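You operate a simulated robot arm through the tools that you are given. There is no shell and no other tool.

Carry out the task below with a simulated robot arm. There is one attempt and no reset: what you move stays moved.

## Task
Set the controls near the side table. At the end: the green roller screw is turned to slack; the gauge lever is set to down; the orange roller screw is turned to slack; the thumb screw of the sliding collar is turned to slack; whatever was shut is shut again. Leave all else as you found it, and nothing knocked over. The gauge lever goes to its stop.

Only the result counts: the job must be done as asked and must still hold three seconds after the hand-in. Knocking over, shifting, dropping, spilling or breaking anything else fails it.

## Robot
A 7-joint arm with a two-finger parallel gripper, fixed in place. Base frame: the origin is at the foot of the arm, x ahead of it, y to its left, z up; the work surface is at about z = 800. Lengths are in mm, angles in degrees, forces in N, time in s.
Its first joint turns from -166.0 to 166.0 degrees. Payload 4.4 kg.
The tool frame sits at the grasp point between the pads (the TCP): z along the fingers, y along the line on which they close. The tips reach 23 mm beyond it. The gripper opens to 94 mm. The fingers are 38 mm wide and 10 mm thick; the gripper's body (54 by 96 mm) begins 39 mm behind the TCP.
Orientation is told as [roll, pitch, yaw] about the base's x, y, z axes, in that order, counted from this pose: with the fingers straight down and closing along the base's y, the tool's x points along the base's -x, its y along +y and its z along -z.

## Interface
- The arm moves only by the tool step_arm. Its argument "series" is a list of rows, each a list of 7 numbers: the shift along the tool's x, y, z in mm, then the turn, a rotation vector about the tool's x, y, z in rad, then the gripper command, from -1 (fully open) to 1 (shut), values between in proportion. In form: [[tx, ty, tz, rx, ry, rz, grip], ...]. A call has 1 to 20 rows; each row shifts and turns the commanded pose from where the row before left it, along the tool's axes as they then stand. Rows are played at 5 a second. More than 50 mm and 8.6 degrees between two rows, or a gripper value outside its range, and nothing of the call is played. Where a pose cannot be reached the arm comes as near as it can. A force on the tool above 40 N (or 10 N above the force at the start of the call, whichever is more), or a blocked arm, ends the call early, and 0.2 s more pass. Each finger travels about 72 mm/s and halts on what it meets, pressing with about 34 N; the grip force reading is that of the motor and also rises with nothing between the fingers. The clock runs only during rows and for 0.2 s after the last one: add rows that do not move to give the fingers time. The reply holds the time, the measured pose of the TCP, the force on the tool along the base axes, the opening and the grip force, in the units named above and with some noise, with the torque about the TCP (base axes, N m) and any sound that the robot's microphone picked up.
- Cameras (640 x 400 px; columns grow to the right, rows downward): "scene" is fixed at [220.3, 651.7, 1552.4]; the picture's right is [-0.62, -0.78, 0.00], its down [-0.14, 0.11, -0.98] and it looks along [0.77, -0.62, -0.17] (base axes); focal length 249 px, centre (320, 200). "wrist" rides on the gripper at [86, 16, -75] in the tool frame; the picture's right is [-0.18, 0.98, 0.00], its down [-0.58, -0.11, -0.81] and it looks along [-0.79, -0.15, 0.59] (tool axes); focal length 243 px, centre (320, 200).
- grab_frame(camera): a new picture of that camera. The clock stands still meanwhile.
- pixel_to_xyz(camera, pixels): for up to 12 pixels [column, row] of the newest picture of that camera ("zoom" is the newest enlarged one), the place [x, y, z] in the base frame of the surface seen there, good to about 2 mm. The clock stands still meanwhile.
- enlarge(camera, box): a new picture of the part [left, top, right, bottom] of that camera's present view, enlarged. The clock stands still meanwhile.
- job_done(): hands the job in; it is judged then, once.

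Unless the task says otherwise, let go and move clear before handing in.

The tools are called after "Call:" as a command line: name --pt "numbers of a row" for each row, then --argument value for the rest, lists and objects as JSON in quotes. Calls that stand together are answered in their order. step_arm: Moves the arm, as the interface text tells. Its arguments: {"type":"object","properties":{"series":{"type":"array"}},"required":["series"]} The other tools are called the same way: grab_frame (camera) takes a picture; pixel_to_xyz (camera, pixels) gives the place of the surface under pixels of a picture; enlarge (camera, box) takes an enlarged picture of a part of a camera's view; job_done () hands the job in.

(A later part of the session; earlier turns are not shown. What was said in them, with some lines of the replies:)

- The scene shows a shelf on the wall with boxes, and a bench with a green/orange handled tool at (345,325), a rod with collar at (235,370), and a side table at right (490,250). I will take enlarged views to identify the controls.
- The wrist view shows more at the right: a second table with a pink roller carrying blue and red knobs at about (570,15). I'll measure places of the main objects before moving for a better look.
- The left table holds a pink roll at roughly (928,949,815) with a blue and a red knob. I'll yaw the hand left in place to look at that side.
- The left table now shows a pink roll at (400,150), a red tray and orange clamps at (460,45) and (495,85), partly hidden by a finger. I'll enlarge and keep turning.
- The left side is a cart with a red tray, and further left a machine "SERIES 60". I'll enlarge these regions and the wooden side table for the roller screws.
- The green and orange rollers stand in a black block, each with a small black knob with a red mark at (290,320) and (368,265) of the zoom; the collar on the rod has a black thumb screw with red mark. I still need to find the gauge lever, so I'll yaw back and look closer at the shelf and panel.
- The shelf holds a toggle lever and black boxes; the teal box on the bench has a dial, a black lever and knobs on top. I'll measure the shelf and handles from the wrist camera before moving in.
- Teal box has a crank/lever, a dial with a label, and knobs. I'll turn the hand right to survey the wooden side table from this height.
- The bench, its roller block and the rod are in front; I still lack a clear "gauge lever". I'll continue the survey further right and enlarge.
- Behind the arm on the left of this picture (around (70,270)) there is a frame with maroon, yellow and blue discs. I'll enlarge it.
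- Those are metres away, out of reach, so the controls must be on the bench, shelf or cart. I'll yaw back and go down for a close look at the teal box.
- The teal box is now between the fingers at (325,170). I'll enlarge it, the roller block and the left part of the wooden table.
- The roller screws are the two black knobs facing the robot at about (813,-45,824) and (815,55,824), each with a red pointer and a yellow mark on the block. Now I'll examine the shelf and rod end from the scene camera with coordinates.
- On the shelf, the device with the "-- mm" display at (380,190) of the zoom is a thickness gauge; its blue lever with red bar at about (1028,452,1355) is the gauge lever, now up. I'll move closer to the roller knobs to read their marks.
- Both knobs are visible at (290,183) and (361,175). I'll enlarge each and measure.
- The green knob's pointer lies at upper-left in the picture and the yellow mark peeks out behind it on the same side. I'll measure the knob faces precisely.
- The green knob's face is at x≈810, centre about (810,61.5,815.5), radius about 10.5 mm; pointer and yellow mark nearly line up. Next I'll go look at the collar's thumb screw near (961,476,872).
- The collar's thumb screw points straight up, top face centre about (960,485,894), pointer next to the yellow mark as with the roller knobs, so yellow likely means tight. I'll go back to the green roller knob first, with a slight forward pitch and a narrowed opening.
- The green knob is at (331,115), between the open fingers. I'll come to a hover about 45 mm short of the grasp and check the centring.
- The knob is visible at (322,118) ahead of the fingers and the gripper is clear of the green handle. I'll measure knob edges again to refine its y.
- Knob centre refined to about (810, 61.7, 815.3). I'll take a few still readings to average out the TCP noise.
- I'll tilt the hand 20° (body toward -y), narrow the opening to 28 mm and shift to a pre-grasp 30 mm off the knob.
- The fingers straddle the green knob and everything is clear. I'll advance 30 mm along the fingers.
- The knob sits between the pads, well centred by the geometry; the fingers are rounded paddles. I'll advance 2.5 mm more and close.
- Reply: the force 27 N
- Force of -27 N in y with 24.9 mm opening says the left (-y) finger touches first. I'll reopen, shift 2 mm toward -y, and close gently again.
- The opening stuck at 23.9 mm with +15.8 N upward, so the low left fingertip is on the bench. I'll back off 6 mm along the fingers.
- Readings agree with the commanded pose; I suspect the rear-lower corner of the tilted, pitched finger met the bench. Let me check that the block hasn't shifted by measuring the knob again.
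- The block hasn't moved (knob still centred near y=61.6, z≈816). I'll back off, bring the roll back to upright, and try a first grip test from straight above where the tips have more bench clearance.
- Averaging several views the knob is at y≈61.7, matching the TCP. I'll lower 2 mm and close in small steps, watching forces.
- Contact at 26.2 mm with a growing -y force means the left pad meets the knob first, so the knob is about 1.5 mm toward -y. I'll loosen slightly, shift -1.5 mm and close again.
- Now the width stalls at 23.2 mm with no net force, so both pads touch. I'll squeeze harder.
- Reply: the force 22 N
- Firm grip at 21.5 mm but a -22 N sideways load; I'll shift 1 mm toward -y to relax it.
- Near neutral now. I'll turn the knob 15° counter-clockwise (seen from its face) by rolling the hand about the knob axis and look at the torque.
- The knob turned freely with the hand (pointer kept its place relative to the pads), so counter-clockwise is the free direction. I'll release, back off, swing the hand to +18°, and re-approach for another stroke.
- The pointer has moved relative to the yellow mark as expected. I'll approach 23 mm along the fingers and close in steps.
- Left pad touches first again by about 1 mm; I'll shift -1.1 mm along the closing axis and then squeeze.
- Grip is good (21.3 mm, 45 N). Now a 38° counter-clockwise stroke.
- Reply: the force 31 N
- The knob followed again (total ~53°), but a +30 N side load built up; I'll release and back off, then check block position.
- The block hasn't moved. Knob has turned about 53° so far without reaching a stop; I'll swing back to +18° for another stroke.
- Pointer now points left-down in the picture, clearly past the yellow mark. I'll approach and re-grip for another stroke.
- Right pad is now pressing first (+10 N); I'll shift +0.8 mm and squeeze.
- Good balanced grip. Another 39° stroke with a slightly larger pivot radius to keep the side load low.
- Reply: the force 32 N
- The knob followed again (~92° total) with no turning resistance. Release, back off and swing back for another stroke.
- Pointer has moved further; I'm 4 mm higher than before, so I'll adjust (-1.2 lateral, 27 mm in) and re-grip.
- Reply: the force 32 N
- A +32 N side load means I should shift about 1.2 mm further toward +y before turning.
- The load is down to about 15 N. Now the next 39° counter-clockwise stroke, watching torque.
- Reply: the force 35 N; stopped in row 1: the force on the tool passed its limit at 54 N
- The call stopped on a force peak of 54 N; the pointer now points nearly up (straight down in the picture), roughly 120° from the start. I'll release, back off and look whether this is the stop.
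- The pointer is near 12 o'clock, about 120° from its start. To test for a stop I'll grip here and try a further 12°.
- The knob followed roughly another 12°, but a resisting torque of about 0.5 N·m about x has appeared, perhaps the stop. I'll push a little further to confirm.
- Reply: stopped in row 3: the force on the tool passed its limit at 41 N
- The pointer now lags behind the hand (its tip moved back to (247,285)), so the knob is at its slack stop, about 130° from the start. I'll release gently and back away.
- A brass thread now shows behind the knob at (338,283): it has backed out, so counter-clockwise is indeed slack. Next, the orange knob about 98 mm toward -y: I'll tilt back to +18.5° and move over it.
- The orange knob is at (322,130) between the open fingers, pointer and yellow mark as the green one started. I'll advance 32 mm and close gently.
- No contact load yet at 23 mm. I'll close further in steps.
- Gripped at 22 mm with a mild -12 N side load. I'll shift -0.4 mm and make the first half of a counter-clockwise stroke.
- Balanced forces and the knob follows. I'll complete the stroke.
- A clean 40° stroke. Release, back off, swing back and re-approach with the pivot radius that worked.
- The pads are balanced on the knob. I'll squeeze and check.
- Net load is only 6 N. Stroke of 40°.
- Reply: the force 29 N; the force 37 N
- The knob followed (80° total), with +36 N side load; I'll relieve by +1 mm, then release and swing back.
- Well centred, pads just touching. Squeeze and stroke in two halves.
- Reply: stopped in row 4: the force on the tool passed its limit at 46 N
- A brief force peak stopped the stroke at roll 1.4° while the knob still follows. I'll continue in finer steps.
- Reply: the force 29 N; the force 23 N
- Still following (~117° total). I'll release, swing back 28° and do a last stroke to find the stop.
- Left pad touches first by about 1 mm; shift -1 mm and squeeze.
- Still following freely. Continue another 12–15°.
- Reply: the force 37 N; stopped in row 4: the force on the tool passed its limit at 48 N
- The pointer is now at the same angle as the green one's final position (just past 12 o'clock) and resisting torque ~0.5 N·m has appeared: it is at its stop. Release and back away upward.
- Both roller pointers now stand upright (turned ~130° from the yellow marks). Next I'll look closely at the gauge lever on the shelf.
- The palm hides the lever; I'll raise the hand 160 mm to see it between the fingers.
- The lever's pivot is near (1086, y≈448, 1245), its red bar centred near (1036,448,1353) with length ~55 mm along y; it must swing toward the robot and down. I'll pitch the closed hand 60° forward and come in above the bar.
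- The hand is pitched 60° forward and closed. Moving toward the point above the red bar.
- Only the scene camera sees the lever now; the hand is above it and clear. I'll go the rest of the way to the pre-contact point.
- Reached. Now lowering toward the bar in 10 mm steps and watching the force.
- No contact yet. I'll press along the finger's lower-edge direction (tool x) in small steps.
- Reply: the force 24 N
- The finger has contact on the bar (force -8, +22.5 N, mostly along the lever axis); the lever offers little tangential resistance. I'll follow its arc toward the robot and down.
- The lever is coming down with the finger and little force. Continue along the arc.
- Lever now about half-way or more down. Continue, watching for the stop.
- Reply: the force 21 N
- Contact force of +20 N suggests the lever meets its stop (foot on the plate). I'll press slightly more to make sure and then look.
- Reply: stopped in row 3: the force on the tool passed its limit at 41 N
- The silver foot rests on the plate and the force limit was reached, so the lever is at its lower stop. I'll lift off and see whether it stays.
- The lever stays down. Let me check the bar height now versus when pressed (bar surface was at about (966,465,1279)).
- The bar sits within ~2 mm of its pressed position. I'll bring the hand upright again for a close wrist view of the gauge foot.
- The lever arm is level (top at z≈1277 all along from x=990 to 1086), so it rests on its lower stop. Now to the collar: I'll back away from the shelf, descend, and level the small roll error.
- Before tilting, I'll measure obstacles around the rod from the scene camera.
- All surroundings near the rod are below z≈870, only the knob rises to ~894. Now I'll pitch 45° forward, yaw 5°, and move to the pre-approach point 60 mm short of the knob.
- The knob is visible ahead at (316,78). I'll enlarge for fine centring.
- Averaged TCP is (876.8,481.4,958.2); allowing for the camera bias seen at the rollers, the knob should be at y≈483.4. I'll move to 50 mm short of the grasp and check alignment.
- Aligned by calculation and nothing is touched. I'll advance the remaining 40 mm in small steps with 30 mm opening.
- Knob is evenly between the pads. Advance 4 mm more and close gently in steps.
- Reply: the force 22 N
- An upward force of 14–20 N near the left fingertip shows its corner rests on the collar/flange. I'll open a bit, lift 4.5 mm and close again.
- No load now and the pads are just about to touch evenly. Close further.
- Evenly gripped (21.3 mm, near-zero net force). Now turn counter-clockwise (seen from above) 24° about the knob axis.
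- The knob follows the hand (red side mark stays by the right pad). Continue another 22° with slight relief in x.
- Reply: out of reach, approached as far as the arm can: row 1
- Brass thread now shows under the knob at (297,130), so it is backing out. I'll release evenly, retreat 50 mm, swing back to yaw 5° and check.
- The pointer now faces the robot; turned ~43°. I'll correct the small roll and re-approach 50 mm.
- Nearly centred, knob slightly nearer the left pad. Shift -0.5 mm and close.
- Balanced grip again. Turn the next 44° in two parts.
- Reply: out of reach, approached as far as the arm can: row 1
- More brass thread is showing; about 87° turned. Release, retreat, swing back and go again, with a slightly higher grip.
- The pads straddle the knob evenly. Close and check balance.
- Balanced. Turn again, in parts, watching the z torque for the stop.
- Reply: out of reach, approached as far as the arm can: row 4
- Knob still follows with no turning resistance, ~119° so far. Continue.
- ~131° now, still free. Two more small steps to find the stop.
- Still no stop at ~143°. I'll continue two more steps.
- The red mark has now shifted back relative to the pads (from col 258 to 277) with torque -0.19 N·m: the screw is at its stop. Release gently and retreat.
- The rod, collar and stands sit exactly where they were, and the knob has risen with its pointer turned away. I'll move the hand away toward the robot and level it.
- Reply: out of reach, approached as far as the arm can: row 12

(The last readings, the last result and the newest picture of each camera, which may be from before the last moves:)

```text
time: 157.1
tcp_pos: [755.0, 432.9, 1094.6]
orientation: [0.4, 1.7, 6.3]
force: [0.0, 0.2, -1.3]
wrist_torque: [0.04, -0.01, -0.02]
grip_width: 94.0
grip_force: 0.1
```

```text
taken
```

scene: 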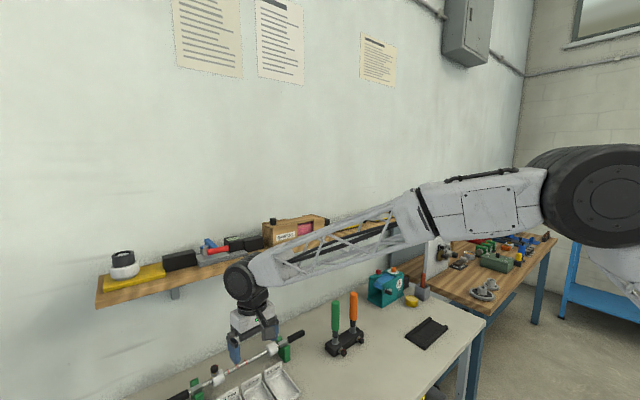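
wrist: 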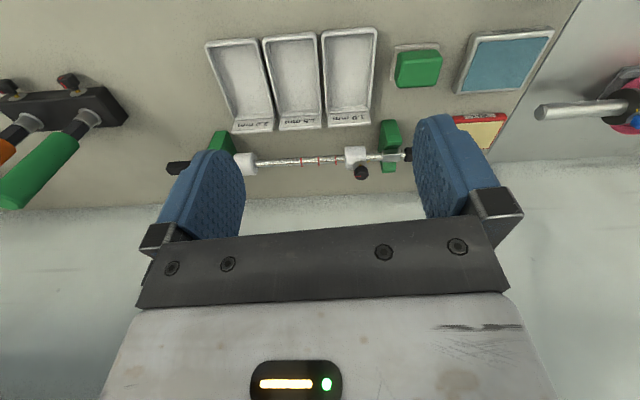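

Let me verify the end states: enlarge the collar, roller knobs and gauge.

Call:
enlarge --camera "wrist" --box '[320, 120, 420, 200]'

Call:
enlarge --camera "wrist" --box '[0, 60, 140, 160]'

Call:
enlarge --camera "scene" --box '[160, 220, 280, 280]'

Call:
enlarge --camera "scene" --box '[310, 310, 380, 370]'

```text
5.00 times, centred on (370, 160) of wrist
```

zoom: 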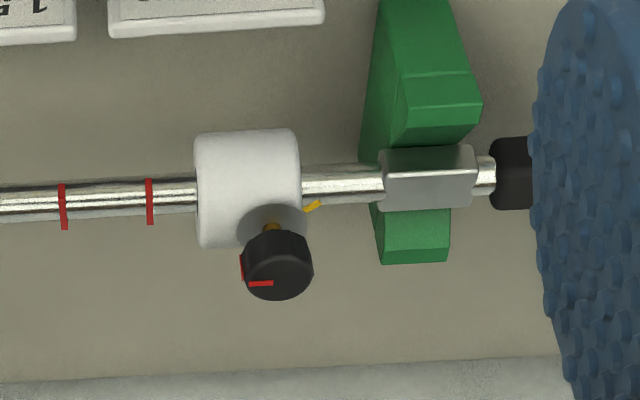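

```text
4.00 times, centred on (70, 110) of wrist
```

zoom: 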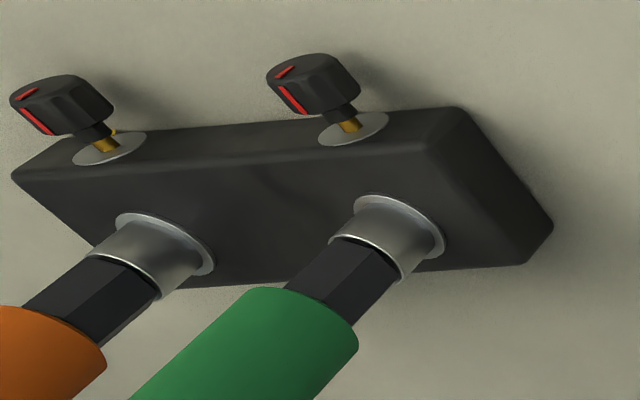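

```text
5.33 times, centred on (220, 250) of scene
```

zoom: 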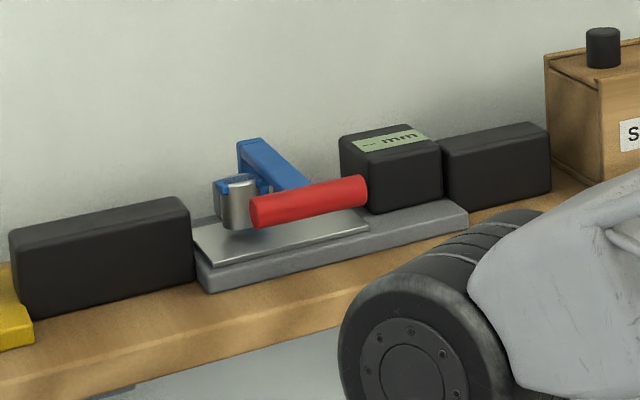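

```text
6.67 times, centred on (345, 340) of scene
```

zoom: 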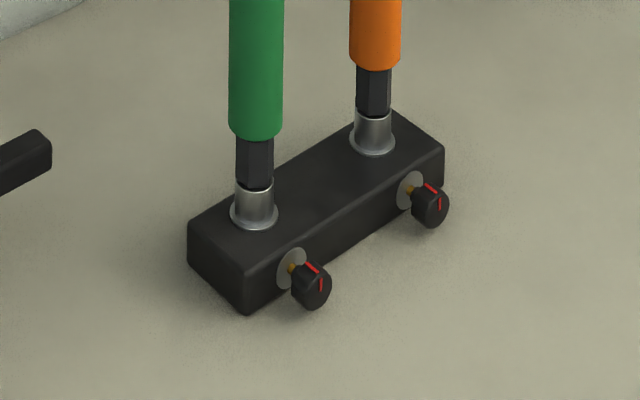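

Both roller knobs and the collar knob show brass thread, i.e. backed out; the gauge lever is down. I'll take one more close look at the roller pointers to confirm both are equally at their stops.

Call:
step_arm --pt "0 0 0 0 -0.03 0 -1" --pt "0 0 0 0 0 0.11 -1" --pt "9.5 -42.3 13.5 0 0 0 -1" --pt "9.5 -42.3 13.5 0 0 0 -1" --pt "9.5 -42.3 13.5 0 0 0 -1" --pt "9.5 -42.3 13.5 0 0 0 -1" --pt "9.5 -42.3 13.5 0 0 0 -1" --pt "9.5 -42.3 13.5 0 0 0 -1" --pt "9.5 -42.3 13.5 0 0 0 -1" --pt "9.5 -42.3 13.5 0 0 0 -1" --pt "9.5 -42.3 13.5 0 0 0 -1" --pt "9.5 -42.3 13.5 0 0 0 -1" --pt "0 0 0 0 0 0 -1"

Call:
grab_frame --camera "wrist"

Call:
enlarge --camera "wrist" --box '[270, 140, 400, 220]'

```text
time: 159.9
tcp_pos: [655.5, 11.2, 955.0]
orientation: [0.4, 0.1, -0.1]
force: [-0.3, -0.6, 0.6]
wrist_torque: [-0.03, 0.04, 0.0]
grip_width: 94.0
grip_force: 0.1
```

```text
taken
```

wrist: 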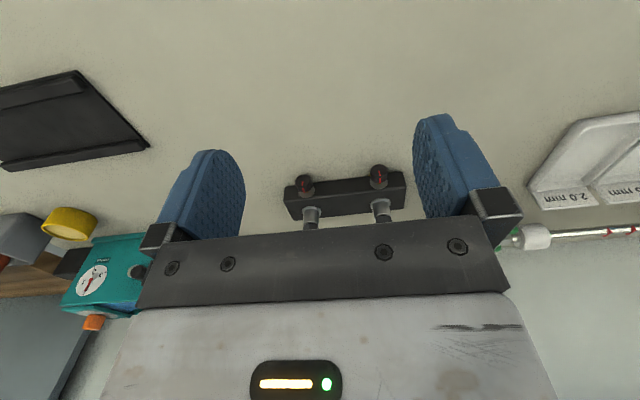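

```text
4.92 times, centred on (335, 180) of wrist
```

zoom: 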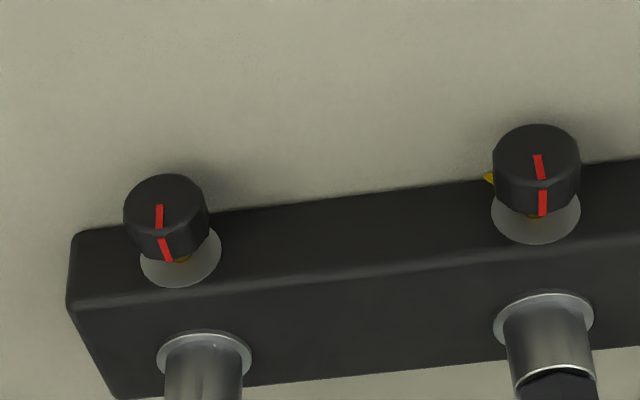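

Measured pointer angles: green is ~142° from its start, but orange only ~122°, about 20° short of the stop. I'll give the orange knob one more stroke: pitch/roll the hand and return over it.

Call:
step_arm --pt "0 0 0 0 -0.0873 0 -0.5" --pt "0 0 0 0 -0.0873 0 0" --pt "0 0 0 -0.1031 0 0.0182 0.4" --pt "0 0 0 -0.1031 0 0.0182 0.4" --pt "-31.7 -19.6 25 0 0 0 0.4" --pt "-31.7 -19.6 25 0 0 0 0.4" --pt "-31.7 -19.6 25 0 0 0 0.4" --pt "-31.7 -19.6 25 0 0 0 0.4" --pt "0 0 0 0 0 0 0.4"

Call:
enlarge --camera "wrist" --box '[270, 60, 390, 200]'

```text
time: 161.9
tcp_pos: [798.7, -48.3, 865.8]
orientation: [12.6, -9.8, -2.3]
force: [-0.7, 0.5, -0.9]
wrist_torque: [0.02, -0.01, 0.02]
grip_width: 28.1
grip_force: 0.0
```

```text
2.86 times, centred on (330, 130) of wrist
```

zoom: 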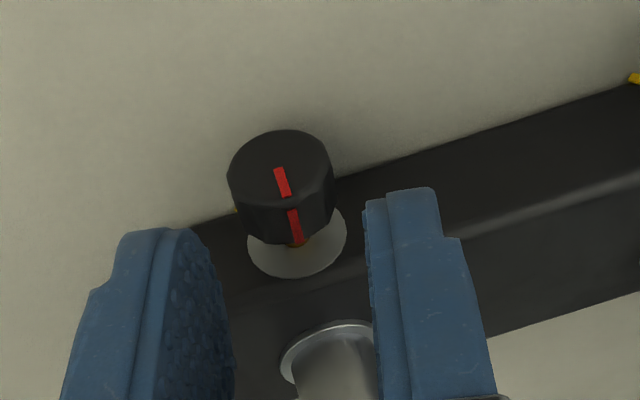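

The knob is a bit left of centre between the fingers; shift -2.3 mm and approach.

Call:
step_arm --pt "0 -2.3 0 0 0 0 0.4" --pt "0 0 12 0 0 0 0.4" --pt "0 0 12 0 0 0 0.4" --pt "0 0 6.5 0 0 0 0.4" --pt "0 0 0 0 0 0 0.4"

Call:
enlarge --camera "wrist" --box '[280, 100, 380, 200]'

```text
time: 163.1
tcp_pos: [802.8, -44.3, 834.0]
orientation: [12.7, -9.7, -2.3]
force: [0.0, -0.6, 0.3]
wrist_torque: [0.0, 0.02, -0.01]
grip_width: 27.9
grip_force: 0.2
```

```text
4.00 times, centred on (330, 150) of wrist
```

zoom: 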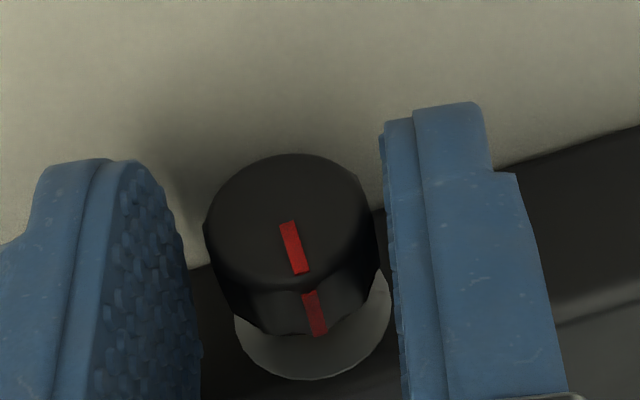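

The pointer here reads about 87–90°, close to green's. I'll still confirm with a short stroke: close gently first.

Call:
step_arm --pt "0 0 0 0 0 0 0.48" --pt "0 0 0 0 0 0 0.54"

Call:
step_arm --pt "0 0 0 0 0 0 0.6" --pt "0 0 0 0 0 0 0.6"

```text
time: 163.7
tcp_pos: [803.2, -45.1, 834.6]
orientation: [12.5, -9.8, -2.2]
force: [-0.2, 2.6, 0.1]
wrist_torque: [0.02, 0.01, 0.03]
grip_width: 22.7
grip_force: 0.7
```

```text
time: 164.3
tcp_pos: [802.8, -43.7, 833.8]
orientation: [12.6, -9.7, -2.3]
force: [0.9, 7.9, 1.4]
wrist_torque: [0.15, 0.07, 0.05]
grip_width: 22.0
grip_force: 4.1
```

Right pad touches slightly first; shift +0.5 mm, squeeze, and turn 12° to feel for the stop.

Call:
step_arm --pt "0 0.5 0 0 0 0 0.6" --pt "0 0 0 0 0 0 0.75" --pt "0 0 0 0 0 0 0.9"

Call:
enlarge --camera "wrist" --box '[280, 100, 380, 200]'

Call:
step_arm --pt "0.006 0.98 0.026 0.0524 0 -0.00926 0.9" --pt "0.006 0.98 0.026 0.0524 0 -0.00926 0.9" --pt "0.006 0.98 0.026 0.0524 0 -0.00926 0.9" --pt "0 0 0 0 0 0 0.9"

Call:
enlarge --camera "wrist" --box '[280, 100, 380, 200]'

```text
time: 165.1
tcp_pos: [802.9, -43.8, 834.0]
orientation: [12.7, -9.6, -2.3]
force: [-4.6, 4.0, -2.1]
wrist_torque: [0.11, 0.03, 0.03]
grip_width: 21.2
grip_force: 44.9
```

```text
4.00 times, centred on (330, 150) of wrist
```

zoom: 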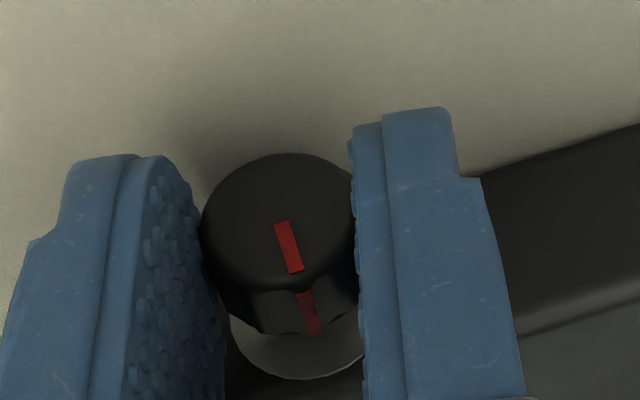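

```text
time: 166.1
tcp_pos: [804.3, -40.9, 835.4]
orientation: [3.3, -9.9, -0.6]
force: [-19.4, 19.1, -0.9]
wrist_torque: [0.64, 0.53, 0.45]
grip_width: 21.9
grip_force: 44.6
```

```text
4.00 times, centred on (330, 150) of wrist
```

zoom: 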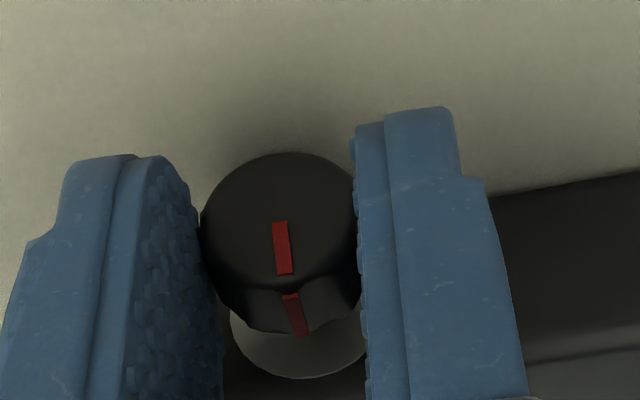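

The knob did not follow (pointer lagged by the full 9°) and the torque rose: the orange screw is at its stop too. Release and retreat.

Call:
step_arm --pt "0 0 0 0 0 0 0.5" --pt "0 0 0 0 0 0 0.42" --pt "0 0 0 0 0 0 0.4" --pt "0 0 -12 0 0 0 0.4" --pt "0 0 -20 0 0 0 0.4" --pt "0 0 -30 0 0 0 0.4" --pt "40 0 -20 0 0 0 0.2" --pt "45 0 -20 0 0 0 0" --pt "45 0 -20 0 0 0 -0.5" --pt "0 0 0 0 0.0873 0 -1" --pt "0 0 0 0 0.0873 0 -1" --pt "0 0 -45 0 0 0 -1" --pt "0 0 0 0 0 0 -1"

Call:
grab_frame --camera "wrist"

Call:
grab_frame --camera "scene"

Call:
enlarge --camera "scene" --box '[300, 280, 400, 370]'

Call:
enlarge --camera "scene" --box '[150, 310, 320, 400]'

Call:
enlarge --camera "scene" --box '[90, 190, 420, 310]'

```text
time: 168.9
tcp_pos: [656.0, -50.6, 979.9]
orientation: [3.3, 0.0, -0.1]
force: [0.7, 0.2, 0.5]
wrist_torque: [-0.01, -0.04, -0.03]
grip_width: 93.8
grip_force: 0.1
```

```text
taken
```

wrist: 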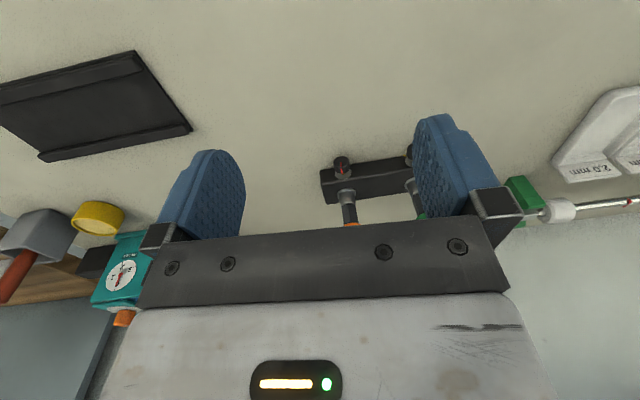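

```text
taken
```

scene: 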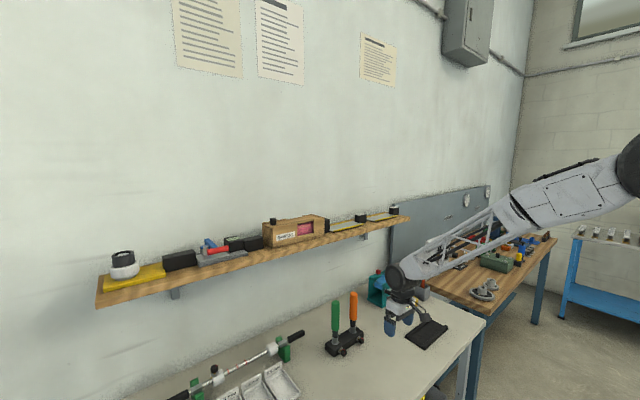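

```text
4.44 times, centred on (350, 325) of scene
```

zoom: 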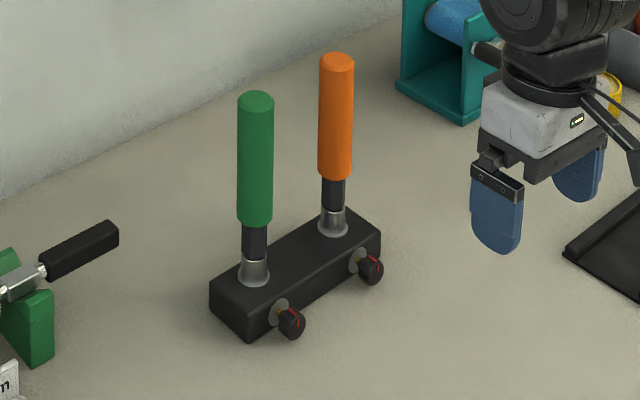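

```text
3.76 times, centred on (235, 355) of scene
```

zoom: 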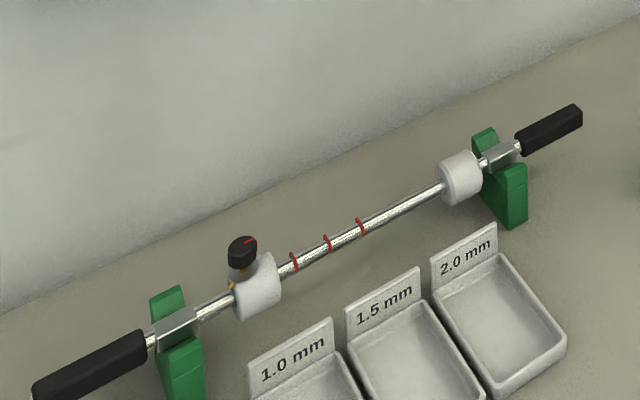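

```text
1.94 times, centred on (255, 250) of scene
```

zoom: 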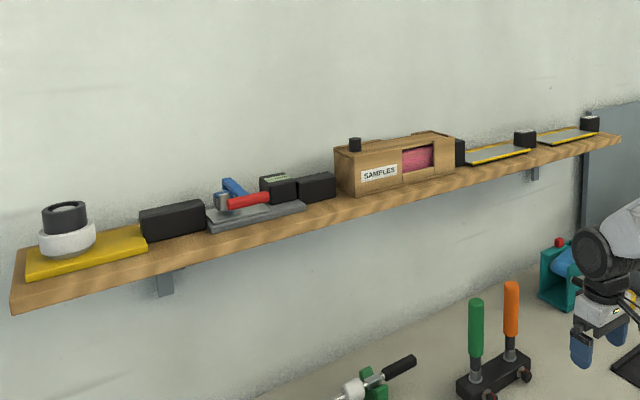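

All objects are in their original places: block, rod, trays and shelf items unchanged; all three screws show backed-out thread and the gauge lever lies down at its stop. I'll lift the hand well clear and then hand in.

Call:
step_arm --pt "10 0 -45 0 0 0 -1" --pt "10 0 -45 0 0 0 -1" --pt "10 0 -45 0 0 0 -1" --pt "10 0 -45 0 0 0 -1" --pt "0 0 0 0 0 0 -1"

Call:
enlarge --camera "scene" --box '[180, 220, 250, 270]'

```text
time: 170.1
tcp_pos: [618.2, -60.5, 1160.1]
orientation: [3.3, 0.0, -0.1]
force: [-0.2, 0.4, -0.1]
wrist_torque: [0.0, -0.03, -0.02]
grip_width: 94.0
grip_force: 0.0
```

```text
8.00 times, centred on (215, 245) of scene
```

zoom: 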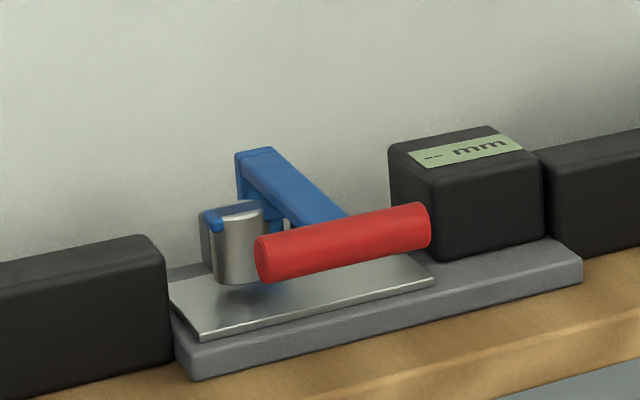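

The lever is still down at (340,240) of the zoom, nothing else has moved, and the hand is clear with zero force. Handing in.

Call:
job_done

```text
The job is handed in.
```

I set all four controls as asked and handed the job in; I have not been told how it was judged.

- **Green roller screw:** turned counter-clockwise about 140° until it would turn no further. Brass thread now shows behind the knob.
- **Orange roller screw:** turned the same way to its stop. My first reading put it about 20° short, so I gripped it again, and it would not turn any further.
- **Sliding collar thumb screw:** turned counter-clockwise about 145° until it stopped. Its thread is showing too.
- **Gauge lever:** swung down until the pressing force reached about 41 N. It has stayed level since I let go. The silver foot may sit a few millimetres above the plate, and the display still reads "-- mm", as it did at the start.

None of the controls carried a slack label. I took counter-clockwise as slack because the knobs backed out as they turned and showed thread.

I opened nothing, so there was nothing to shut again. In the last pictures the roller block, the rod and its stands, the trays and the shelf items look unmoved. While turning the roller screws, the force limit stopped the arm a few times, peaking at 54 N. One fingertip also touched the bench lightly.
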